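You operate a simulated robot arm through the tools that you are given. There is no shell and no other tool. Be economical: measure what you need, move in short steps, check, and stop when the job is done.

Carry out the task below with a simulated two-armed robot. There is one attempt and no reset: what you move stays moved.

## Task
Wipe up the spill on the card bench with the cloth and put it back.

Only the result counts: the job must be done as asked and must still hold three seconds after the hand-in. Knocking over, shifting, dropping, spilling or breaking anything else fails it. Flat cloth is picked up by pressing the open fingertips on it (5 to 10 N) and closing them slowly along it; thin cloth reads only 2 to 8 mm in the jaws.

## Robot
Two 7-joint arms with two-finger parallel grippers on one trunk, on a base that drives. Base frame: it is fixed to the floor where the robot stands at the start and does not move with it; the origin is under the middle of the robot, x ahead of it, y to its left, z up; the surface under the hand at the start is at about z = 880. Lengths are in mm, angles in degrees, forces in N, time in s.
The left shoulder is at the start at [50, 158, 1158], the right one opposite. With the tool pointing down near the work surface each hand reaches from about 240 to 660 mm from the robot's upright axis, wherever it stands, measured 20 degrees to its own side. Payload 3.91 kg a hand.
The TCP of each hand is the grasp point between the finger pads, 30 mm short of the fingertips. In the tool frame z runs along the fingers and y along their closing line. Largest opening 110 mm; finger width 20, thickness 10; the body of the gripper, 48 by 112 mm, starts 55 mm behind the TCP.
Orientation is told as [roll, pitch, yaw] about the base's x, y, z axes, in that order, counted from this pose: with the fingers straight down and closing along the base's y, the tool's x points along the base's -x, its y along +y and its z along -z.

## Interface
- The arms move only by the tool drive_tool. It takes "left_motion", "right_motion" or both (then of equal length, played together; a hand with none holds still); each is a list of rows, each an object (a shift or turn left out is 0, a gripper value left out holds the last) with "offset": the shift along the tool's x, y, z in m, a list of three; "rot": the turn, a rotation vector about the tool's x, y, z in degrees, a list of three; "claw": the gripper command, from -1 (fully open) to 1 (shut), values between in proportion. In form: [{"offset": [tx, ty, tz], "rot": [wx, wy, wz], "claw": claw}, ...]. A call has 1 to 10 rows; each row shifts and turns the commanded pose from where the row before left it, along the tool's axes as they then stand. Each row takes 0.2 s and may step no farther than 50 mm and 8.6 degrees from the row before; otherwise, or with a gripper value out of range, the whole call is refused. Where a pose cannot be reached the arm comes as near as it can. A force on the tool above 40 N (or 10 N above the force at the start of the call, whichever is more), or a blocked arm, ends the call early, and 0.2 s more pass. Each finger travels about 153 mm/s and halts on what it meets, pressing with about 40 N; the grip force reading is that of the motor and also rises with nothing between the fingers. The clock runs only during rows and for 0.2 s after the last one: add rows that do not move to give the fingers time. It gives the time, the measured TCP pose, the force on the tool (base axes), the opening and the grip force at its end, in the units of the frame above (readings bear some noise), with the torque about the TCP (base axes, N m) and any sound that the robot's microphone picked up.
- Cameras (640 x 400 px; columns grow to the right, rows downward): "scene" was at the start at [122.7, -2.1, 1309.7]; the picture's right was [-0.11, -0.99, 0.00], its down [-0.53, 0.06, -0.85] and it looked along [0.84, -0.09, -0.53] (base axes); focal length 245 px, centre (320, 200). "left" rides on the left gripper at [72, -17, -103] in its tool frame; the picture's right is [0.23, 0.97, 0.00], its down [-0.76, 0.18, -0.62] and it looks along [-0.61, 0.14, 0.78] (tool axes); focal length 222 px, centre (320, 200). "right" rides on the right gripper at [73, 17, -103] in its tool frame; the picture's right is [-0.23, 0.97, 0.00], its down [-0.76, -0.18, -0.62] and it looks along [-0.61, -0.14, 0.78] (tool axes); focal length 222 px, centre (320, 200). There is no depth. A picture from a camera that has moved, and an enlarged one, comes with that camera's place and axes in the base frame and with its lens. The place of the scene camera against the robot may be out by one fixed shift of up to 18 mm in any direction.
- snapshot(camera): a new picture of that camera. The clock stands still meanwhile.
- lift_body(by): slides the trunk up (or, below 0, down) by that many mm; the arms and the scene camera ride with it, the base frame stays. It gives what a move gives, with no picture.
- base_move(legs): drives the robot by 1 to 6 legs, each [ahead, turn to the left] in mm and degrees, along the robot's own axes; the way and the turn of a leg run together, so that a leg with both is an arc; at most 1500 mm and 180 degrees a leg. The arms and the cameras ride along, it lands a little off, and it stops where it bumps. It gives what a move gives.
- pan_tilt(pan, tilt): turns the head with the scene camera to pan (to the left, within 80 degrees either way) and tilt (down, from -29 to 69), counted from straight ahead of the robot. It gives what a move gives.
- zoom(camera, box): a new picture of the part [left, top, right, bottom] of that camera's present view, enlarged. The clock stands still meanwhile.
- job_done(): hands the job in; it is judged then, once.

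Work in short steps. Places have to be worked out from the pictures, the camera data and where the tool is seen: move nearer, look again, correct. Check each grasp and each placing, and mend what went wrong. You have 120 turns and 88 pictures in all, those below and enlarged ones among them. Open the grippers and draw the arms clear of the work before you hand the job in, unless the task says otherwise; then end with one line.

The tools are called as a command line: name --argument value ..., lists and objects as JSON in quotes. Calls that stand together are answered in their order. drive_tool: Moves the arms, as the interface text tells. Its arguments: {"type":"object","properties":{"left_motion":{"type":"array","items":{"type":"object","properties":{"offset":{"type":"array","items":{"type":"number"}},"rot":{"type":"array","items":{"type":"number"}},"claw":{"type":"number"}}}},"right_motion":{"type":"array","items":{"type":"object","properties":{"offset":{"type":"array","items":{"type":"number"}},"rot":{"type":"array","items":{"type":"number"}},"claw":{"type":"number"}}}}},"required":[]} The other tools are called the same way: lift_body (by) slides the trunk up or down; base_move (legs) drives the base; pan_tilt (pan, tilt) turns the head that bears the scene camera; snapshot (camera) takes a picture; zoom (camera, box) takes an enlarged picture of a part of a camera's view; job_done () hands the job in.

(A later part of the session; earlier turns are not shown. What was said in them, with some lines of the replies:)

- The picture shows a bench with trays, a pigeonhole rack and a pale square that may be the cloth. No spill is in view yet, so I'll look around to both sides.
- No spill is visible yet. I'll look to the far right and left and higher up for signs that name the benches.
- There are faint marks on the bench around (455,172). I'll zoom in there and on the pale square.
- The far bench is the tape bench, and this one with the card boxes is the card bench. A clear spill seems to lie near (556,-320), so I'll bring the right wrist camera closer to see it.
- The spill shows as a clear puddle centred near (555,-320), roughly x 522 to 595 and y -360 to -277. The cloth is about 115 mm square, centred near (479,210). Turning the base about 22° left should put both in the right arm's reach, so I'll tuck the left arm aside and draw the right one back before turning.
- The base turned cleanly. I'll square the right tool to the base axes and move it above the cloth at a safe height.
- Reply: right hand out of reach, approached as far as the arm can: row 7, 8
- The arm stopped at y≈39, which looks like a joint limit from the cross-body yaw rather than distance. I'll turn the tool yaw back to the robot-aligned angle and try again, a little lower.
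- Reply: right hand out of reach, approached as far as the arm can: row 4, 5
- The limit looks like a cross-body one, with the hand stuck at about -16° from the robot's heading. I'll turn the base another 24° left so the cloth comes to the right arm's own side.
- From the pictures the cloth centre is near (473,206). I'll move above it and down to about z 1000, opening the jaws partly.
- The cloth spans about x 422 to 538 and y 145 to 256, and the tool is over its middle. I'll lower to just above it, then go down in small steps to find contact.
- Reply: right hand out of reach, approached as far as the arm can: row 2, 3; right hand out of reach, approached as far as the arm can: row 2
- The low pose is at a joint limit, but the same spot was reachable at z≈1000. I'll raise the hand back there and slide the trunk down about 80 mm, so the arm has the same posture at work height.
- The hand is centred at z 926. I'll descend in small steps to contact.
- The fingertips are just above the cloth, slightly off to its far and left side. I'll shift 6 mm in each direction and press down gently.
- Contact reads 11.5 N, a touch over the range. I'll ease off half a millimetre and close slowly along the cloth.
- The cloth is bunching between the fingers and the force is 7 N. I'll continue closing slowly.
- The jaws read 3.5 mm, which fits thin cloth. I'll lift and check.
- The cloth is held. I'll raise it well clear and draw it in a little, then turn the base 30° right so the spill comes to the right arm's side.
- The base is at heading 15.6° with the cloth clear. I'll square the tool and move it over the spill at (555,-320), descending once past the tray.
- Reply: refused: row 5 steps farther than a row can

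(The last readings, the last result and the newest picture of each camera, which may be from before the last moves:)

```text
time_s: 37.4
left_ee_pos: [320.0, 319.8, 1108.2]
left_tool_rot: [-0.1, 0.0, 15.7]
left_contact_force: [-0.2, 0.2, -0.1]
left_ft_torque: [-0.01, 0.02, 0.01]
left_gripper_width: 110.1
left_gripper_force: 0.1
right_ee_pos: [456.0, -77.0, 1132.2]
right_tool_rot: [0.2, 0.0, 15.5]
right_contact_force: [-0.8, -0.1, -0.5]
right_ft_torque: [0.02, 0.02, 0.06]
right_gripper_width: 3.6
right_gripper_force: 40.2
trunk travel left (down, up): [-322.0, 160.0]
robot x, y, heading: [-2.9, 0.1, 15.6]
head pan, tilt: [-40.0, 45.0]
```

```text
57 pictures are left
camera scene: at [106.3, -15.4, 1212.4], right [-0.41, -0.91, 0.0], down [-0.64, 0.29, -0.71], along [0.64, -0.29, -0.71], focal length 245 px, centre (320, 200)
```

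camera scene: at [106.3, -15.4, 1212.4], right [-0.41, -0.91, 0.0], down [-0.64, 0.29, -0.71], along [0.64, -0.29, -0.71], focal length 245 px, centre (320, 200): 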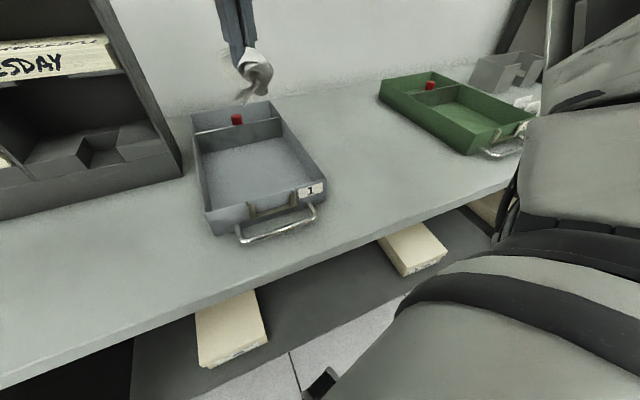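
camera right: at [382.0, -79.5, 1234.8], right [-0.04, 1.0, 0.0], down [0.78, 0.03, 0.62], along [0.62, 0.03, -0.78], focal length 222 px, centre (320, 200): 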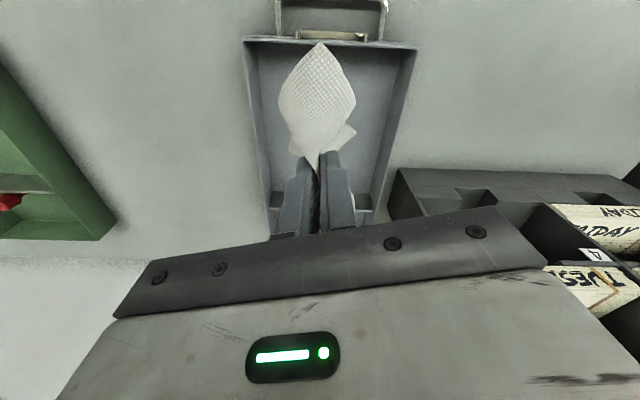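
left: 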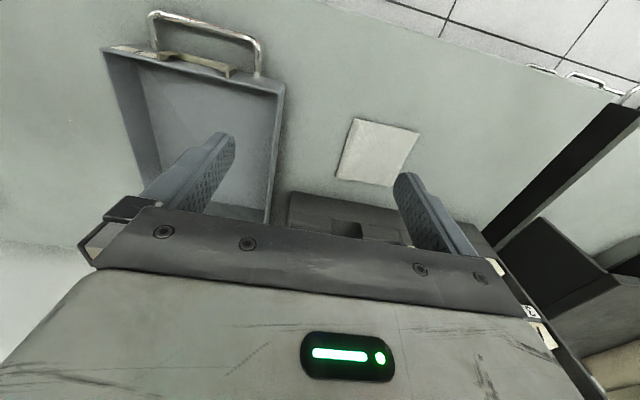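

The call was refused because one step was too long. I'll resend it with shorter steps.

drive_tool --right_motion '[{"rot": [0, 0, 7.7]}, {"rot": [0, 0, 7.8]}, {"offset": [0, -0.048, 0]}, {"offset": [0, -0.048, 0]}, {"offset": [-0.01, -0.045, 0.01]}, {"offset": [-0.02, -0.04, 0.02]}, {"offset": [-0.025, -0.035, 0.02]}, {"offset": [-0.025, -0.027, 0.03]}, {"offset": [-0.02, 0, 0.03]}, {}]'

snapshot --camera "right"

snapshot --camera "scene"

```text
time_s: 39.6
left_ee_pos: [319.4, 319.3, 1107.4]
left_tool_rot: [0.1, 0.0, 15.7]
left_contact_force: [0.7, 0.5, -0.5]
left_ft_torque: [-0.02, 0.01, 0.03]
left_gripper_width: 110.1
left_gripper_force: 0.0
right_ee_pos: [554.2, -320.6, 1020.1]
right_tool_rot: [0.2, -0.1, 0.0]
right_contact_force: [-0.3, 0.4, 0.6]
right_ft_torque: [0.01, -0.01, 0.04]
right_gripper_width: 3.7
right_gripper_force: 40.2
trunk travel left (down, up): [-322.0, 160.0]
robot x, y, heading: [-1.2, 0.7, 15.5]
head pan, tilt: [-40.0, 45.0]
```

```text
56 pictures are left
camera right: at [480.8, -303.0, 1123.6], right [0.23, 0.97, 0.0], down [0.76, -0.18, 0.62], along [0.61, -0.14, -0.78], focal length 222 px, centre (320, 200)
```

right: 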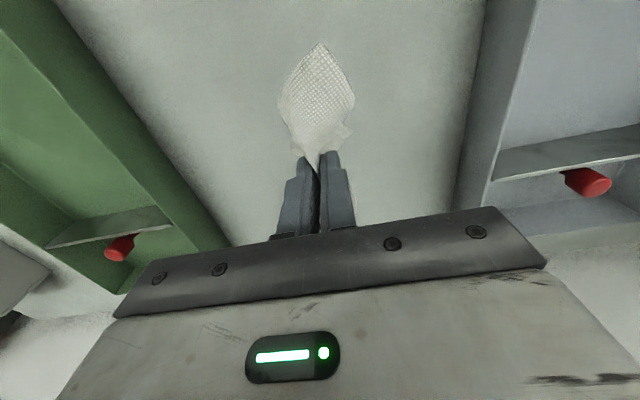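

```text
55 pictures are left
camera scene: at [106.2, -15.4, 1212.5], right [-0.41, -0.91, 0.0], down [-0.64, 0.29, -0.71], along [0.64, -0.29, -0.71], focal length 245 px, centre (320, 200)
```

scene: 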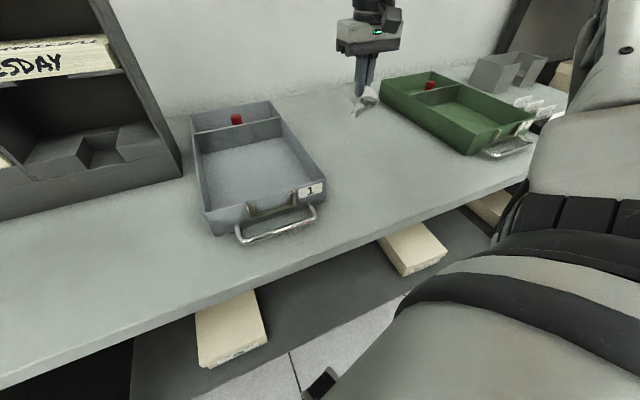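

The hand is above the spill with the cloth hanging. I'll descend until I feel contact.

drive_tool --right_motion '[{"offset": [0, 0, 0.04]}, {"offset": [0, 0, 0.04]}, {"offset": [0, 0, 0.02]}, {}]'

drive_tool --right_motion '[{"offset": [0, 0, 0.004]}, {"offset": [0, 0, 0.002]}, {}]'

```text
time_s: 40.6
left_ee_pos: [319.5, 320.0, 1107.2]
left_tool_rot: [0.0, 0.1, 15.8]
left_contact_force: [0.3, 0.3, 0.2]
left_ft_torque: [0.01, 0.01, 0.0]
left_gripper_width: 110.0
left_gripper_force: 0.1
right_ee_pos: [554.4, -318.8, 922.0]
right_tool_rot: [0.2, -0.2, 0.0]
right_contact_force: [-0.7, 0.2, 0.8]
right_ft_torque: [-0.01, 0.01, 0.02]
right_gripper_width: 3.4
right_gripper_force: 39.7
trunk travel left (down, up): [-322.0, 160.0]
robot x, y, heading: [-2.6, 2.3, 15.5]
head pan, tilt: [-40.0, 45.0]
```

```text
time_s: 41.4
left_ee_pos: [319.2, 318.5, 1108.1]
left_tool_rot: [0.0, 0.0, 15.7]
left_contact_force: [0.4, 0.5, -0.1]
left_ft_torque: [0.0, 0.02, 0.03]
left_gripper_width: 110.0
left_gripper_force: 0.0
right_ee_pos: [554.7, -319.4, 915.7]
right_tool_rot: [0.1, -0.2, 0.0]
right_contact_force: [-0.6, 0.1, 1.5]
right_ft_torque: [0.04, 0.01, 0.05]
right_gripper_width: 3.5
right_gripper_force: 39.7
trunk travel left (down, up): [-322.0, 160.0]
robot x, y, heading: [-0.8, -2.6, 15.7]
head pan, tilt: [-40.0, 45.0]
```

drive_tool --right_motion '[{"offset": [0, 0, 0.003]}, {"offset": [0, 0, 0.001]}, {}]'

snapshot --camera "right"

```text
time_s: 42.2
left_ee_pos: [318.1, 320.1, 1108.9]
left_tool_rot: [-0.1, 0.0, 15.6]
left_contact_force: [0.6, 0.8, -0.2]
left_ft_torque: [-0.01, 0.02, -0.01]
left_gripper_width: 110.0
left_gripper_force: 0.0
right_ee_pos: [556.5, -318.9, 914.2]
right_tool_rot: [0.1, -0.3, 0.0]
right_contact_force: [-4.1, -1.4, 11.5]
right_ft_torque: [-0.07, 0.07, 0.02]
right_gripper_width: 3.4
right_gripper_force: 40.0
trunk travel left (down, up): [-322.0, 160.0]
robot x, y, heading: [-2.7, 2.2, 15.7]
head pan, tilt: [-40.0, 45.0]
```

```text
54 pictures are left
camera right: at [483.1, -301.5, 1016.5], right [0.23, 0.97, 0.0], down [0.76, -0.18, 0.63], along [0.61, -0.14, -0.78], focal length 222 px, centre (320, 200)
```

right: 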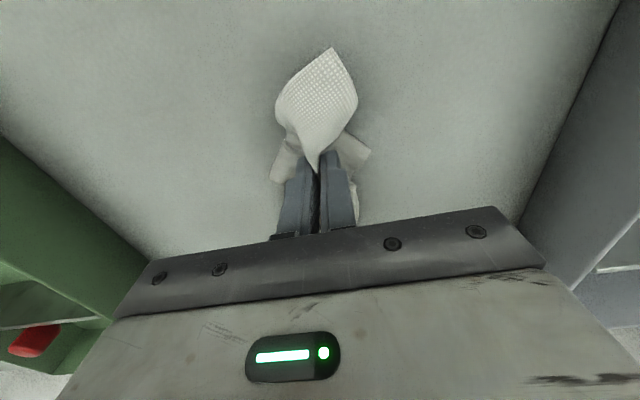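

Contact is about 11 N with the cloth spread under the tips. I'll wipe in lanes across the spill, holding this height.

drive_tool --right_motion '[{"offset": [0, -0.0275, 0]}, {"offset": [0, -0.0275, 0]}, {"offset": [0.0225, 0, 0]}, {"offset": [0.0225, 0, 0]}, {"offset": [0, 0.0275, 0]}, {"offset": [0, 0.0275, 0]}, {"offset": [0, 0.0275, 0]}, {"offset": [0, 0.0275, 0]}, {"offset": [-0.015, 0, 0]}]'

drive_tool --right_motion '[{"offset": [0, -0.0275, 0]}, {"offset": [0, -0.0275, 0]}, {"offset": [0, -0.0275, 0]}, {"offset": [0, -0.0275, 0]}, {"offset": [-0.015, 0, 0]}, {"offset": [0, 0.0275, 0]}, {"offset": [0, 0.0275, 0]}, {"offset": [0, 0.0275, 0]}, {"offset": [0, 0.0275, 0]}, {"offset": [-0.015, 0, 0]}]'

snapshot --camera "right"

```text
time_s: 44.2
left_ee_pos: [318.4, 320.1, 1108.3]
left_tool_rot: [-0.2, -0.1, 15.7]
left_contact_force: [0.0, -0.3, 0.8]
left_ft_torque: [0.02, 0.0, 0.02]
left_gripper_width: 109.8
left_gripper_force: 0.1
right_ee_pos: [528.3, -264.4, 913.6]
right_tool_rot: [0.1, 0.0, -0.1]
right_contact_force: [-1.1, 0.1, 3.1]
right_ft_torque: [-0.03, 0.06, 0.05]
right_gripper_width: 3.4
right_gripper_force: 39.9
trunk travel left (down, up): [-322.0, 160.0]
robot x, y, heading: [1.3, 0.4, 15.7]
head pan, tilt: [-40.0, 45.0]
```

```text
time_s: 46.4
left_ee_pos: [318.8, 319.3, 1107.9]
left_tool_rot: [-0.1, 0.0, 15.6]
left_contact_force: [0.2, -0.5, -0.1]
left_ft_torque: [0.02, 0.01, -0.01]
left_gripper_width: 110.4
left_gripper_force: 0.1
right_ee_pos: [556.5, -262.0, 913.9]
right_tool_rot: [0.2, -0.2, 0.0]
right_contact_force: [-1.7, 0.4, 5.2]
right_ft_torque: [0.0, 0.0, 0.05]
right_gripper_width: 3.2
right_gripper_force: 39.7
trunk travel left (down, up): [-322.0, 160.0]
robot x, y, heading: [0.7, -2.4, 15.1]
head pan, tilt: [-40.0, 45.0]
```

```text
53 pictures are left
camera right: at [483.8, -244.6, 1016.5], right [0.23, 0.97, 0.0], down [0.76, -0.18, 0.62], along [0.61, -0.14, -0.78], focal length 222 px, centre (320, 200)
```

right: 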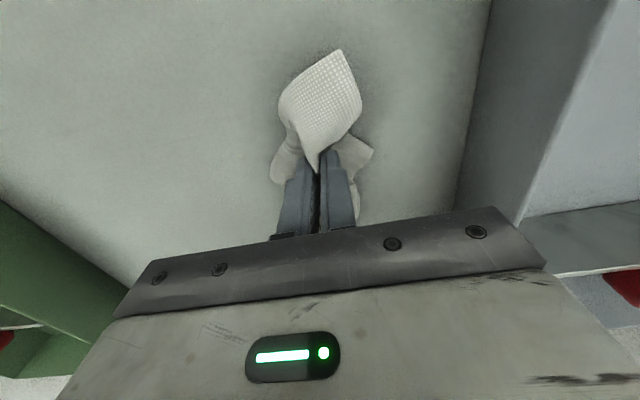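

The force has dropped to 3–5 N, so I'll press 1 mm lower and continue over the far half.

drive_tool --right_motion '[{"offset": [0, -0.0275, 0.001]}, {"offset": [0, -0.0275, 0]}, {"offset": [0, -0.0275, 0]}, {"offset": [0, -0.0275, 0]}, {"offset": [-0.015, 0, 0]}, {"offset": [0, 0.0275, 0]}, {"offset": [0, 0.0275, 0]}, {"offset": [0, 0.0275, 0]}, {"offset": [0, 0.0275, 0]}, {"offset": [-0.015, 0, 0]}]'

drive_tool --right_motion '[{"offset": [0, -0.0275, 0]}, {"offset": [0, -0.0275, 0]}, {"offset": [0, -0.0275, 0]}, {"offset": [0, -0.0275, 0]}, {"offset": [-0.012, 0, 0]}, {"offset": [0, 0.0275, 0]}, {"offset": [0, 0.0275, 0]}, {"offset": [0, 0.0275, 0]}, {"offset": [0, 0.0275, 0]}, {"offset": [0.012, 0, 0]}]'

drive_tool --right_motion '[{"offset": [0.025, 0, 0]}, {"offset": [0.025, 0, 0]}, {"offset": [0.025, 0, 0]}, {"offset": [0.025, 0, 0]}, {"offset": [0, -0.02, 0]}, {"offset": [-0.025, 0, 0]}, {"offset": [-0.025, 0, 0]}, {"offset": [-0.025, 0, 0]}, {"offset": [-0.025, 0, 0]}, {"offset": [0, -0.02, 0]}]'

drive_tool --right_motion '[{"offset": [0.025, 0, 0]}, {"offset": [0.025, 0, 0]}, {"offset": [0.025, 0, 0]}, {"offset": [0.025, 0, 0]}, {"offset": [0, -0.02, 0]}, {"offset": [-0.025, 0, 0]}, {"offset": [-0.025, 0, 0]}, {"offset": [-0.025, 0, 0]}, {"offset": [-0.025, 0, 0]}, {"offset": [0, -0.02, 0]}]'

drive_tool --right_motion '[{"offset": [0.025, 0, 0]}, {"offset": [0.025, 0, 0]}, {"offset": [0.025, 0, 0]}, {"offset": [0.025, 0, 0]}, {"offset": [0, -0.02, 0]}, {"offset": [-0.025, 0, 0]}, {"offset": [-0.025, 0, 0]}, {"offset": [-0.025, 0, 0]}, {"offset": [-0.025, 0, 0]}]'

```text
time_s: 48.6
left_ee_pos: [318.5, 319.8, 1107.9]
left_tool_rot: [0.0, -0.1, 15.7]
left_contact_force: [0.7, -0.2, 0.1]
left_ft_torque: [-0.03, -0.02, 0.0]
left_gripper_width: 110.1
left_gripper_force: 0.0
right_ee_pos: [583.5, -261.6, 914.1]
right_tool_rot: [0.3, -0.1, 0.0]
right_contact_force: [-6.2, 1.8, 16.2]
right_ft_torque: [0.08, 0.11, 0.04]
right_gripper_width: 3.7
right_gripper_force: 39.9
trunk travel left (down, up): [-322.0, 160.0]
robot x, y, heading: [0.9, 2.0, 15.5]
head pan, tilt: [-40.0, 45.0]
```

```text
time_s: 50.8
left_ee_pos: [319.1, 319.7, 1108.0]
left_tool_rot: [-0.2, 0.1, 15.8]
left_contact_force: [-0.5, 0.0, -1.3]
left_ft_torque: [0.0, -0.01, 0.02]
left_gripper_width: 110.0
left_gripper_force: 0.1
right_ee_pos: [587.4, -263.8, 913.1]
right_tool_rot: [0.2, -0.1, 0.1]
right_contact_force: [3.2, 0.5, 11.6]
right_ft_torque: [0.06, -0.16, 0.1]
right_gripper_width: 3.8
right_gripper_force: 39.7
trunk travel left (down, up): [-322.0, 160.0]
robot x, y, heading: [2.2, -0.5, 15.7]
head pan, tilt: [-40.0, 45.0]
```

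```text
time_s: 53.0
left_ee_pos: [317.6, 321.5, 1108.8]
left_tool_rot: [-0.2, -0.1, 15.6]
left_contact_force: [0.1, -0.1, -0.6]
left_ft_torque: [0.01, 0.01, -0.02]
left_gripper_width: 110.1
left_gripper_force: 0.0
right_ee_pos: [586.0, -301.0, 913.1]
right_tool_rot: [0.2, -0.6, 0.1]
right_contact_force: [3.1, 9.0, 23.2]
right_ft_torque: [0.2, -0.13, 0.06]
right_gripper_width: 3.2
right_gripper_force: 40.3
trunk travel left (down, up): [-322.0, 160.0]
robot x, y, heading: [-2.9, 3.3, 15.6]
head pan, tilt: [-40.0, 45.0]
```

```text
time_s: 55.2
left_ee_pos: [319.2, 321.2, 1107.7]
left_tool_rot: [-0.1, -0.1, 15.6]
left_contact_force: [-0.2, 0.1, -0.3]
left_ft_torque: [0.03, 0.05, 0.02]
left_gripper_width: 110.4
left_gripper_force: 0.0
right_ee_pos: [588.3, -341.1, 912.8]
right_tool_rot: [0.1, -0.5, 0.0]
right_contact_force: [2.1, 5.2, 15.1]
right_ft_torque: [0.17, -0.14, 0.05]
right_gripper_width: 3.6
right_gripper_force: 40.4
trunk travel left (down, up): [-322.0, 160.0]
robot x, y, heading: [-1.7, 0.4, 15.6]
head pan, tilt: [-40.0, 45.0]
```

```text
time_s: 57.2
left_ee_pos: [318.0, 319.4, 1108.9]
left_tool_rot: [-0.1, -0.1, 15.7]
left_contact_force: [-0.1, 0.1, -0.5]
left_ft_torque: [-0.01, -0.05, 0.01]
left_gripper_width: 110.0
left_gripper_force: 0.0
right_ee_pos: [586.8, -364.3, 912.9]
right_tool_rot: [0.1, -0.3, -0.2]
right_contact_force: [-3.0, 0.6, 12.4]
right_ft_torque: [-0.03, 0.05, 0.06]
right_gripper_width: 3.6
right_gripper_force: 39.7
trunk travel left (down, up): [-322.0, 160.0]
robot x, y, heading: [-0.2, 1.0, 15.6]
head pan, tilt: [-40.0, 45.0]
```

That covers two cross-hatched passes. I'll lift up and aside to inspect the bench.

drive_tool --right_motion '[{"offset": [0, 0, -0.04]}, {"offset": [0, 0.0, -0.045]}, {"offset": [0.03, 0.025, -0.03]}, {"offset": [0.03, 0.03, -0.025]}, {"offset": [0.03, 0.03, -0.02]}, {"offset": [0.0, 0.04, -0.01]}]'

zoom --camera "right" --box '[120, 40, 400, 215]'

zoom --camera "scene" --box '[260, 60, 500, 210]'

```text
time_s: 58.6
left_ee_pos: [319.4, 319.3, 1108.4]
left_tool_rot: [-0.1, 0.0, 15.6]
left_contact_force: [0.0, -0.2, 0.4]
left_ft_torque: [-0.03, 0.03, 0.02]
left_gripper_width: 110.2
left_gripper_force: 0.1
right_ee_pos: [494.8, -239.1, 1079.2]
right_tool_rot: [0.0, 0.0, -0.1]
right_contact_force: [0.3, -0.4, 0.0]
right_ft_torque: [0.0, 0.0, 0.01]
right_gripper_width: 3.9
right_gripper_force: 40.1
trunk travel left (down, up): [-322.0, 160.0]
robot x, y, heading: [0.7, 0.1, 15.5]
head pan, tilt: [-40.0, 45.0]
```

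```text
2.29 times, centred on (260, 128) of right
camera zoom: at [422.2, -221.7, 1182.5], right [0.23, 0.97, 0.0], down [0.76, -0.18, 0.62], along [0.61, -0.14, -0.78], focal length 508 px, centre (457, 366)
```

zoom: 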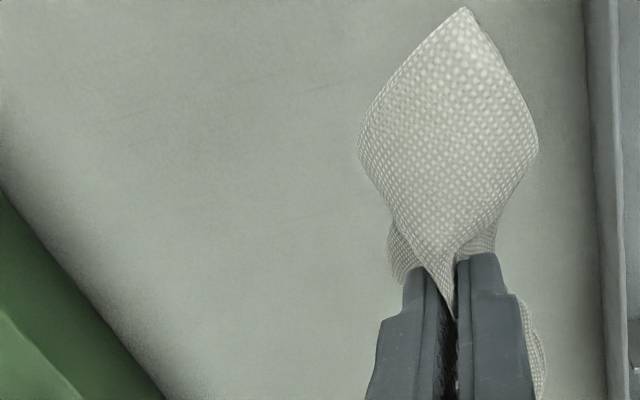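

```text
2.67 times, centred on (380, 135) of scene
camera zoom: at [106.4, -14.8, 1212.4], right [-0.41, -0.91, 0.0], down [-0.64, 0.29, -0.71], along [0.64, -0.29, -0.71], focal length 654 px, centre (160, 373)
```

zoom: 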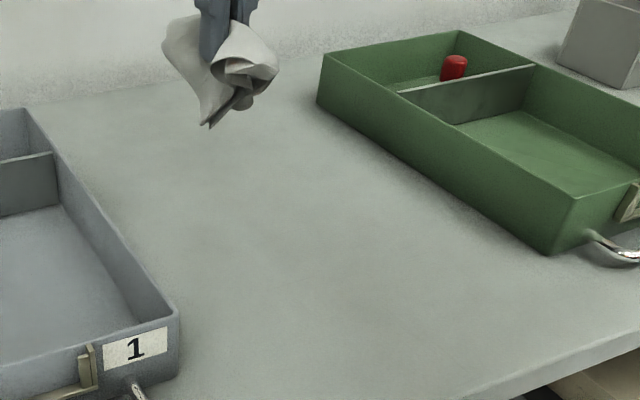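

No gleam is visible, but the cloth partly hides the middle of the spill area. I'll move the hand aside for another view, and view from the scene camera too.

drive_tool --right_motion '[{"offset": [0.02, 0.035, -0.02]}, {"offset": [0.02, 0.035, -0.02]}, {"offset": [0.02, 0.03, -0.01]}]'

zoom --camera "right" --box '[120, 70, 320, 195]'

zoom --camera "scene" --box '[300, 80, 460, 180]'

```text
time_s: 59.4
left_ee_pos: [319.2, 319.4, 1107.5]
left_tool_rot: [-0.2, 0.0, 15.7]
left_contact_force: [-0.2, -0.7, 0.0]
left_ft_torque: [0.03, 0.0, -0.01]
left_gripper_width: 110.1
left_gripper_force: 0.0
right_ee_pos: [435.5, -139.2, 1128.3]
right_tool_rot: [0.1, -0.1, 0.0]
right_contact_force: [-0.7, -0.5, -0.8]
right_ft_torque: [0.02, 0.02, 0.01]
right_gripper_width: 3.5
right_gripper_force: 40.4
trunk travel left (down, up): [-322.0, 160.0]
robot x, y, heading: [-2.3, 2.0, 15.7]
head pan, tilt: [-40.0, 45.0]
```

```text
3.20 times, centred on (220, 132) of right
camera zoom: at [363.0, -121.7, 1232.6], right [0.23, 0.97, 0.0], down [0.76, -0.18, 0.62], along [0.61, -0.14, -0.78], focal length 711 px, centre (640, 416)
```

zoom: 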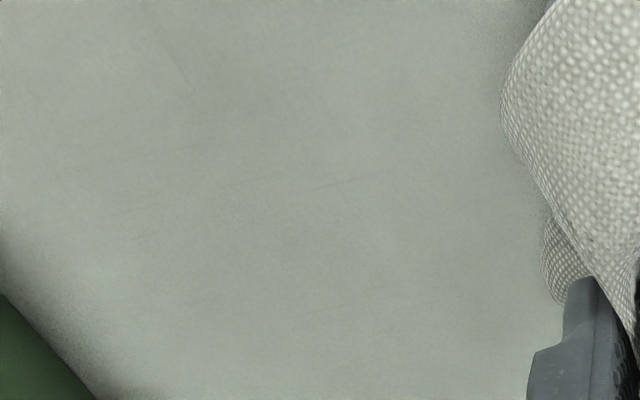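

```text
4.00 times, centred on (380, 130) of scene
camera zoom: at [106.1, -15.1, 1212.5], right [-0.41, -0.91, 0.0], down [-0.64, 0.29, -0.71], along [0.64, -0.29, -0.71], focal length 981 px, centre (80, 480)
```

zoom: 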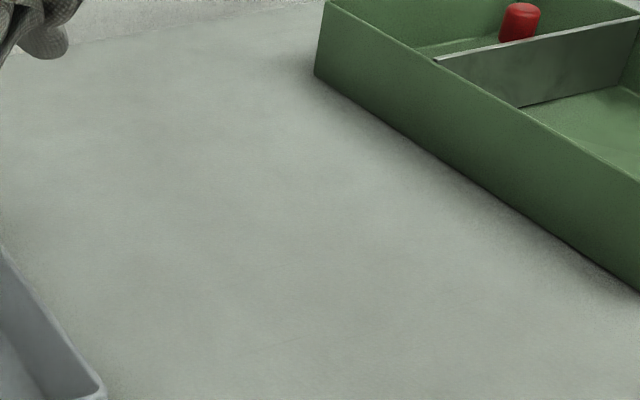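

The bench is clean in both views. Now I'll return the cloth: realign the tool with the robot's heading, turn back to heading 45°, and check the pose.

drive_tool --right_motion '[{"rot": [0, 0, -7.7]}, {"rot": [0, 0, -7.8]}, {}]'

base_move --legs '[[0, 29.4]]'

pan_tilt --pan -20 --tilt 45

snapshot --camera "scene"

```text
time_s: 60.2
left_ee_pos: [319.8, 320.5, 1107.6]
left_tool_rot: [0.0, 0.0, 15.7]
left_contact_force: [0.5, -0.3, 0.1]
left_ft_torque: [0.02, -0.06, 0.02]
left_gripper_width: 109.7
left_gripper_force: 0.0
right_ee_pos: [435.6, -140.0, 1129.2]
right_tool_rot: [0.0, -0.2, 15.6]
right_contact_force: [-0.2, 0.5, -0.8]
right_ft_torque: [-0.01, 0.01, -0.04]
right_gripper_width: 3.8
right_gripper_force: 39.9
trunk travel left (down, up): [-322.0, 160.0]
robot x, y, heading: [-0.6, -0.4, 15.4]
head pan, tilt: [-40.0, 45.0]
```

```text
time_s: 62.0
left_ee_pos: [128.8, 433.1, 1108.0]
left_tool_rot: [-0.1, 0.0, 44.0]
left_contact_force: [0.5, 0.1, -0.1]
left_ft_torque: [0.01, 0.0, 0.01]
left_gripper_width: 109.9
left_gripper_force: 0.1
right_ee_pos: [450.7, 83.7, 1127.9]
right_tool_rot: [0.0, -0.2, 43.8]
right_contact_force: [0.4, 0.3, 0.1]
right_ft_torque: [-0.01, 0.02, -0.05]
right_gripper_width: 3.7
right_gripper_force: 40.1
trunk travel left (down, up): [-322.0, 160.0]
robot x, y, heading: [0.9, 1.8, 43.9]
head pan, tilt: [-40.0, 45.0]
```

```text
time_s: 62.8
left_ee_pos: [130.2, 434.1, 1108.3]
left_tool_rot: [0.1, -0.1, 44.0]
left_contact_force: [-0.1, -0.4, 1.2]
left_ft_torque: [-0.01, 0.01, -0.02]
left_gripper_width: 110.2
left_gripper_force: 0.1
right_ee_pos: [448.7, 84.2, 1129.8]
right_tool_rot: [0.1, -0.1, 43.8]
right_contact_force: [0.4, 0.0, 0.5]
right_ft_torque: [0.0, 0.04, -0.03]
right_gripper_width: 3.7
right_gripper_force: 40.0
trunk travel left (down, up): [-322.0, 160.0]
robot x, y, heading: [0.3, -2.4, 44.0]
head pan, tilt: [-20.0, 45.0]
```

```text
48 pictures are left
camera scene: at [96.9, 68.0, 1212.4], right [0.4, -0.91, 0.0], down [-0.65, -0.29, -0.71], along [0.65, 0.29, -0.71], focal length 245 px, centre (320, 200)
```

scene: 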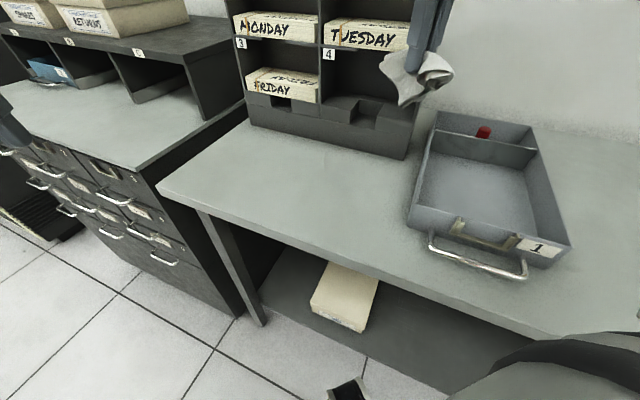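

The return target is (478,200). I'll move above it, then lower.

drive_tool --right_motion '[{"offset": [-0.034, 0.021, 0]}, {"offset": [-0.034, 0.021, 0.0]}, {"offset": [-0.034, 0.021, 0.02]}, {"offset": [0, 0, 0.048]}, {"offset": [0, 0, 0.048]}, {}]'

drive_tool --right_motion '[{"offset": [0, 0, 0.045]}, {"offset": [0, 0, 0.035]}, {"offset": [0, 0, 0.01]}, {}]'

```text
time_s: 64.2
left_ee_pos: [130.0, 432.7, 1107.0]
left_tool_rot: [0.0, 0.0, 44.0]
left_contact_force: [0.3, 0.0, -0.3]
left_ft_torque: [-0.01, 0.0, 0.02]
left_gripper_width: 109.9
left_gripper_force: 0.0
right_ee_pos: [482.6, 199.9, 1015.8]
right_tool_rot: [0.1, -0.1, 43.8]
right_contact_force: [-0.1, 0.4, 0.0]
right_ft_torque: [-0.01, -0.01, -0.05]
right_gripper_width: 3.6
right_gripper_force: 40.5
trunk travel left (down, up): [-322.0, 160.0]
robot x, y, heading: [-1.7, 0.6, 44.0]
head pan, tilt: [-20.0, 45.0]
```

```text
time_s: 65.2
left_ee_pos: [130.1, 432.2, 1109.2]
left_tool_rot: [0.0, 0.0, 44.0]
left_contact_force: [-0.4, -0.3, -0.3]
left_ft_torque: [-0.01, -0.03, -0.01]
left_gripper_width: 109.9
left_gripper_force: 0.0
right_ee_pos: [480.7, 201.8, 924.6]
right_tool_rot: [0.1, -0.1, 43.8]
right_contact_force: [0.0, -0.3, -0.5]
right_ft_torque: [0.0, 0.01, -0.06]
right_gripper_width: 3.5
right_gripper_force: 40.2
trunk travel left (down, up): [-322.0, 160.0]
robot x, y, heading: [0.3, -1.5, 43.8]
head pan, tilt: [-20.0, 45.0]
```

I'm a few mm above the bench. I'll lower gently to contact and then open slowly.

drive_tool --right_motion '[{"offset": [0, 0, 0.005]}, {"offset": [0, 0, 0.003]}, {"offset": [0, 0, 0.002]}, {}]'

drive_tool --right_motion '[{"claw": 0.85}, {"claw": 0.75}, {"claw": 0.65}, {"claw": 0.5}, {"claw": 0.35}, {"claw": 0.2}, {"claw": 0.0}, {"claw": -0.2}, {"claw": -0.4}, {}]'

snapshot --camera "right"

```text
time_s: 66.2
left_ee_pos: [130.5, 431.5, 1107.9]
left_tool_rot: [-0.2, 0.0, 44.1]
left_contact_force: [-0.5, 0.2, 0.6]
left_ft_torque: [-0.02, 0.02, 0.02]
left_gripper_width: 109.8
left_gripper_force: 0.2
right_ee_pos: [479.2, 199.9, 915.8]
right_tool_rot: [0.1, -0.1, 43.8]
right_contact_force: [0.3, 1.0, 6.0]
right_ft_torque: [-0.02, 0.0, -0.04]
right_gripper_width: 3.5
right_gripper_force: 39.7
trunk travel left (down, up): [-322.0, 160.0]
robot x, y, heading: [0.2, 2.4, 44.0]
head pan, tilt: [-20.0, 45.0]
```

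```text
time_s: 68.4
left_ee_pos: [130.0, 431.8, 1108.3]
left_tool_rot: [0.0, -0.1, 44.1]
left_contact_force: [-0.2, 0.0, 0.5]
left_ft_torque: [-0.03, 0.01, 0.03]
left_gripper_width: 110.0
left_gripper_force: 0.0
right_ee_pos: [480.0, 199.3, 914.2]
right_tool_rot: [0.1, -0.1, 43.8]
right_contact_force: [0.4, 0.2, 0.1]
right_ft_torque: [-0.01, -0.02, -0.03]
right_gripper_width: 76.5
right_gripper_force: 0.1
trunk travel left (down, up): [-322.0, 160.0]
robot x, y, heading: [2.0, -0.2, 43.9]
head pan, tilt: [-20.0, 45.0]
```

```text
47 pictures are left
camera right: at [415.5, 162.4, 1017.5], right [-0.51, 0.86, 0.0], down [0.67, 0.4, 0.62], along [0.54, 0.32, -0.78], focal length 222 px, centre (320, 200)
```

right: 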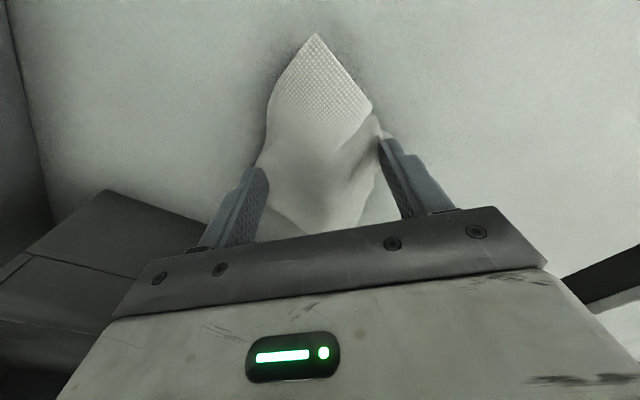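

The cloth is released and lying in place. I'll open a bit more and lift straight up, then check.

drive_tool --right_motion '[{"claw": -0.7}, {"claw": -1.0}, {"offset": [0, 0, -0.02]}, {"offset": [0, 0, -0.04]}, {"offset": [0, 0, -0.045]}, {"offset": [0.01, 0, -0.045]}, {}]'

snapshot --camera "right"

snapshot --camera "scene"

```text
time_s: 70.0
left_ee_pos: [130.2, 433.2, 1108.3]
left_tool_rot: [0.1, -0.1, 44.0]
left_contact_force: [0.8, -0.6, -0.4]
left_ft_torque: [0.02, -0.01, 0.02]
left_gripper_width: 110.3
left_gripper_force: 0.1
right_ee_pos: [471.1, 191.4, 1064.8]
right_tool_rot: [0.1, -0.1, 43.8]
right_contact_force: [-0.2, -0.1, 0.2]
right_ft_torque: [0.01, 0.01, 0.0]
right_gripper_width: 110.1
right_gripper_force: 0.0
trunk travel left (down, up): [-322.0, 160.0]
robot x, y, heading: [1.6, -2.8, 43.6]
head pan, tilt: [-20.0, 45.0]
```

```text
46 pictures are left
camera right: at [407.8, 153.9, 1168.6], right [-0.51, 0.86, 0.0], down [0.67, 0.4, 0.62], along [0.54, 0.32, -0.78], focal length 222 px, centre (320, 200)
```

right: 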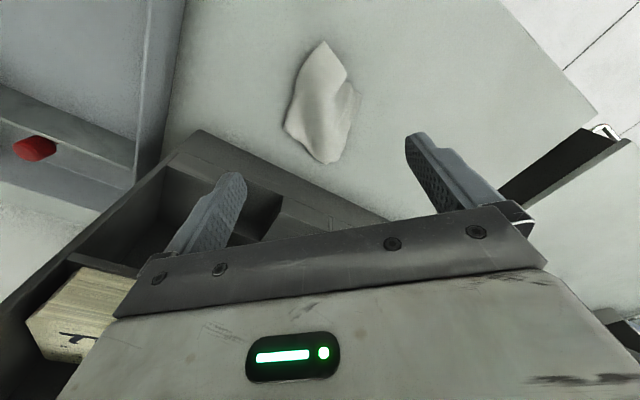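

```text
45 pictures are left
camera scene: at [96.9, 68.1, 1212.4], right [0.41, -0.91, 0.0], down [-0.65, -0.29, -0.71], along [0.65, 0.29, -0.71], focal length 245 px, centre (320, 200)
```

scene: 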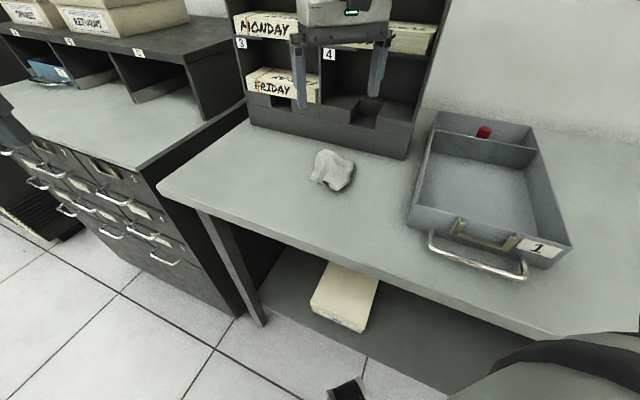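

The cloth is back at about (473,195), but bunched across the jaws' closing line. I'll press closed fingertips on its middle and open them slowly to spread it out again.

drive_tool --right_motion '[{"offset": [-0.006, 0.002, 0], "claw": 1.0}, {"offset": [0, 0, 0.04]}, {"offset": [0, 0, 0.045]}, {"offset": [0, 0, 0.045]}, {"offset": [0, 0, 0.01]}, {}]'

drive_tool --right_motion '[{"offset": [0, 0, 0.005]}, {"offset": [0, 0, 0.003]}, {"offset": [0, 0, 0.003]}, {}]'

snapshot --camera "right"

```text
time_s: 71.4
left_ee_pos: [130.6, 432.5, 1108.9]
left_tool_rot: [0.0, 0.0, 43.9]
left_contact_force: [-0.1, -0.8, 0.2]
left_ft_torque: [-0.01, 0.0, -0.03]
left_gripper_width: 110.0
left_gripper_force: 0.0
right_ee_pos: [477.0, 196.0, 924.0]
right_tool_rot: [0.1, -0.2, 43.8]
right_contact_force: [-0.1, 0.9, 0.1]
right_ft_torque: [0.02, -0.02, 0.02]
right_gripper_width: 0.0
right_gripper_force: 38.1
trunk travel left (down, up): [-322.0, 160.0]
robot x, y, heading: [1.6, 1.0, 43.9]
head pan, tilt: [-20.0, 45.0]
```

```text
time_s: 72.4
left_ee_pos: [129.0, 432.2, 1107.3]
left_tool_rot: [-0.1, -0.1, 44.0]
left_contact_force: [-0.2, 0.4, -0.1]
left_ft_torque: [0.0, 0.02, -0.01]
left_gripper_width: 109.9
left_gripper_force: 0.0
right_ee_pos: [475.8, 199.6, 913.6]
right_tool_rot: [0.1, -0.3, 43.8]
right_contact_force: [0.3, -0.2, 12.8]
right_ft_torque: [0.0, -0.03, -0.01]
right_gripper_width: 0.0
right_gripper_force: 37.4
trunk travel left (down, up): [-322.0, 160.0]
robot x, y, heading: [0.7, 3.4, 43.8]
head pan, tilt: [-20.0, 45.0]
```

```text
44 pictures are left
camera right: at [411.7, 160.9, 1016.9], right [-0.51, 0.86, 0.0], down [0.67, 0.4, 0.63], along [0.54, 0.32, -0.78], focal length 222 px, centre (320, 200)
```

right: 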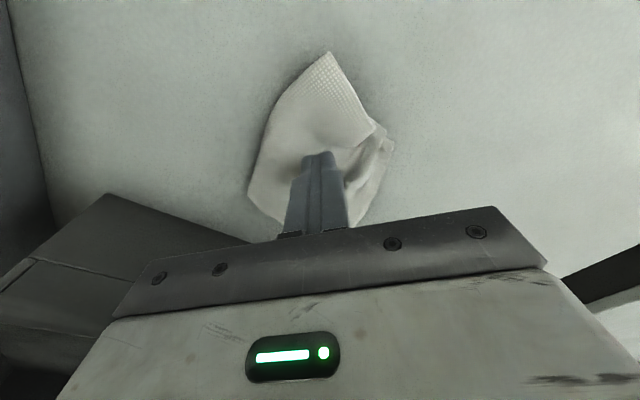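

The closed tips are pressing on the cloth's middle. I'll open slowly to spread it, then lift.

drive_tool --right_motion '[{"offset": [0, 0, -0.0005], "claw": 0.9}, {"claw": 0.8}, {"claw": 0.7}, {"claw": 0.6}, {"claw": 0.5}, {"claw": 0.4}, {"claw": 0.3}, {"claw": 0.2}, {"claw": 0.1}, {}]'

snapshot --camera "right"

```text
time_s: 74.6
left_ee_pos: [128.6, 432.6, 1108.5]
left_tool_rot: [-0.1, 0.1, 44.0]
left_contact_force: [0.0, 0.3, -0.9]
left_ft_torque: [-0.02, 0.01, -0.01]
left_gripper_width: 110.0
left_gripper_force: 0.0
right_ee_pos: [475.8, 200.0, 912.7]
right_tool_rot: [0.0, -0.1, 43.8]
right_contact_force: [-1.9, 1.2, 5.6]
right_ft_torque: [-0.02, -0.02, -0.01]
right_gripper_width: 47.6
right_gripper_force: 0.1
trunk travel left (down, up): [-322.0, 160.0]
robot x, y, heading: [0.3, -2.7, 44.0]
head pan, tilt: [-20.0, 45.0]
```

```text
43 pictures are left
camera right: at [411.7, 160.9, 1016.0], right [-0.51, 0.86, 0.0], down [0.67, 0.4, 0.62], along [0.54, 0.32, -0.78], focal length 222 px, centre (320, 200)
```

right: 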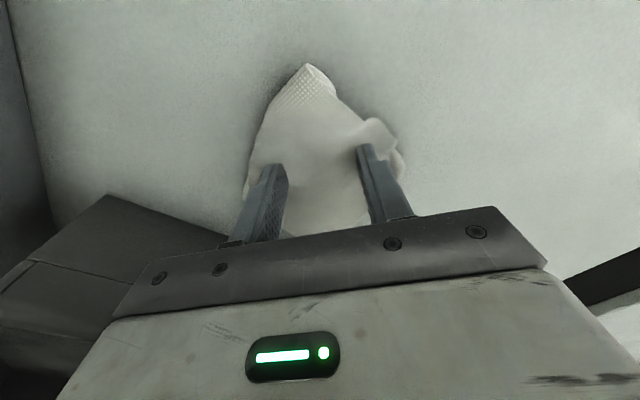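

It spread somewhat. I'll lift straight up, clear the hand, and look.

drive_tool --right_motion '[{"offset": [0, 0, -0.01]}, {"offset": [0, 0, -0.04]}, {"offset": [0, 0, -0.045]}, {"offset": [0.01, 0, -0.045], "claw": -1.0}, {}]'

snapshot --camera "right"

zoom --camera "scene" --box '[230, 90, 470, 240]'

```text
time_s: 75.8
left_ee_pos: [130.4, 432.3, 1107.8]
left_tool_rot: [0.0, 0.0, 44.0]
left_contact_force: [0.9, 0.0, 1.1]
left_ft_torque: [-0.01, 0.02, -0.01]
left_gripper_width: 110.2
left_gripper_force: 0.2
right_ee_pos: [467.8, 193.4, 1057.3]
right_tool_rot: [0.2, -0.1, 43.7]
right_contact_force: [0.7, -0.9, 0.4]
right_ft_torque: [0.0, 0.02, -0.03]
right_gripper_width: 110.0
right_gripper_force: 0.0
trunk travel left (down, up): [-322.0, 160.0]
robot x, y, heading: [3.2, -3.1, 44.0]
head pan, tilt: [-20.0, 45.0]
```

```text
42 pictures are left
camera right: at [404.2, 155.3, 1159.7], right [-0.51, 0.86, 0.0], down [0.67, 0.4, 0.62], along [0.54, 0.32, -0.78], focal length 222 px, centre (320, 200)
```

right: 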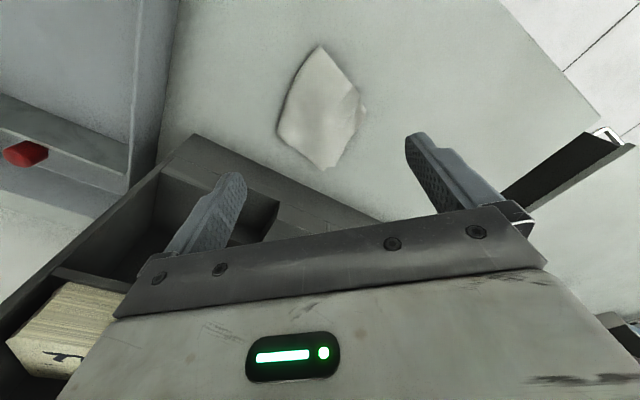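

```text
2.67 times, centred on (350, 165) of scene
camera zoom: at [96.9, 68.1, 1212.4], right [0.41, -0.91, 0.0], down [-0.65, -0.29, -0.71], along [0.65, 0.29, -0.71], focal length 654 px, centre (240, 293)
```

zoom: 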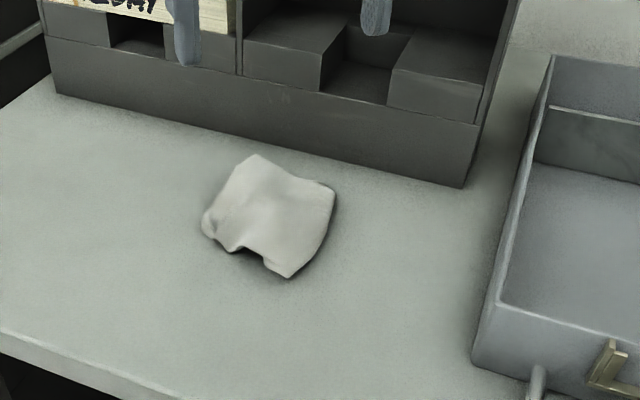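

The cloth is back, nearly flat, at its original spot. I'll raise the trunk, turn back to the start heading and recheck the spill from the view that showed its gleam before.

lift_body --by 78

drive_tool --right_motion '[{"offset": [0.03, 0, -0.01]}, {"offset": [0.03, 0, 0]}]'

base_move --legs '[[0, -44]]'

pan_tilt --pan -25 --tilt 45

snapshot --camera "scene"

zoom --camera "scene" --box '[280, 120, 440, 220]'

```text
time_s: 77.0
left_ee_pos: [130.0, 433.6, 1185.8]
left_tool_rot: [0.0, 0.0, 44.0]
left_contact_force: [0.0, 0.4, 0.9]
left_ft_torque: [0.0, 0.01, 0.02]
left_gripper_width: 110.0
left_gripper_force: 0.1
right_ee_pos: [469.0, 192.3, 1133.6]
right_tool_rot: [0.1, 0.0, 43.8]
right_contact_force: [-0.9, 1.2, 0.2]
right_ft_torque: [0.0, -0.02, -0.04]
right_gripper_width: 110.0
right_gripper_force: 0.0
trunk travel left (down, up): [-400.0, 82.0]
robot x, y, heading: [0.1, -2.4, 43.9]
head pan, tilt: [-20.0, 45.0]
```

```text
time_s: 77.6
left_ee_pos: [129.4, 432.9, 1185.4]
left_tool_rot: [0.0, -0.1, 44.0]
left_contact_force: [1.2, 0.0, -0.2]
left_ft_torque: [0.01, -0.03, 0.01]
left_gripper_width: 109.9
left_gripper_force: 0.0
right_ee_pos: [424.5, 147.6, 1145.0]
right_tool_rot: [0.1, -0.2, 43.8]
right_contact_force: [-0.3, 0.5, -0.6]
right_ft_torque: [-0.01, 0.0, 0.02]
right_gripper_width: 109.8
right_gripper_force: 0.2
trunk travel left (down, up): [-400.0, 82.0]
robot x, y, heading: [1.4, 1.8, 43.8]
head pan, tilt: [-20.0, 45.0]
```

```text
time_s: 80.0
left_ee_pos: [398.1, 214.5, 1185.6]
left_tool_rot: [-0.1, 0.0, -0.9]
left_contact_force: [-0.1, -0.8, 0.6]
left_ft_torque: [0.03, -0.01, 0.01]
left_gripper_width: 109.7
left_gripper_force: 0.2
right_ee_pos: [405.7, -194.5, 1144.4]
right_tool_rot: [0.2, -0.1, -1.1]
right_contact_force: [0.5, 0.3, -0.5]
right_ft_torque: [0.03, -0.02, -0.01]
right_gripper_width: 109.9
right_gripper_force: 0.1
trunk travel left (down, up): [-400.0, 82.0]
robot x, y, heading: [-1.0, -2.5, -1.1]
head pan, tilt: [-20.0, 45.0]
```

```text
time_s: 80.7
left_ee_pos: [397.8, 215.0, 1186.6]
left_tool_rot: [0.0, 0.0, -0.9]
left_contact_force: [1.0, -0.7, -0.2]
left_ft_torque: [0.04, 0.01, -0.03]
left_gripper_width: 109.8
left_gripper_force: 0.0
right_ee_pos: [405.4, -194.3, 1144.1]
right_tool_rot: [0.0, 0.0, -1.1]
right_contact_force: [0.3, 0.3, -0.3]
right_ft_torque: [0.0, 0.01, -0.02]
right_gripper_width: 110.1
right_gripper_force: 0.0
trunk travel left (down, up): [-400.0, 82.0]
robot x, y, heading: [-0.4, 1.8, -1.2]
head pan, tilt: [-25.0, 45.0]
```

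```text
40 pictures are left
camera scene: at [106.8, -28.8, 1290.4], right [-0.44, -0.9, 0.0], down [-0.64, 0.31, -0.71], along [0.64, -0.31, -0.71], focal length 245 px, centre (320, 200)
```

scene: 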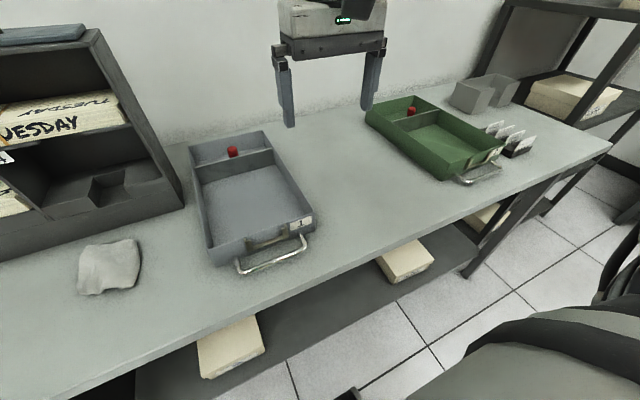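

```text
4.00 times, centred on (360, 170) of scene
camera zoom: at [106.8, -28.8, 1290.4], right [-0.44, -0.9, 0.0], down [-0.64, 0.31, -0.71], along [0.64, -0.31, -0.71], focal length 981 px, centre (160, 320)
```

zoom: 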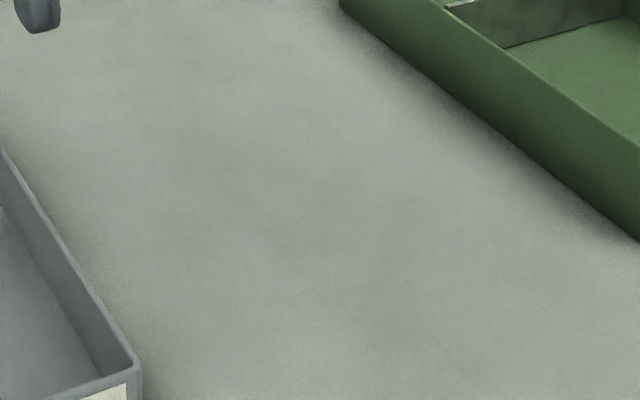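

From the view that showed the spill before, the bench is now clear. The cloth is back in its place, nothing else has moved, and both grippers are open and clear, so I'll hand in.

job_done

```text
The job is handed in.
```

I wiped up the spill and put the cloth back in its original spot. It lies slightly rumpled, and the bench looks clear in the final pictures.
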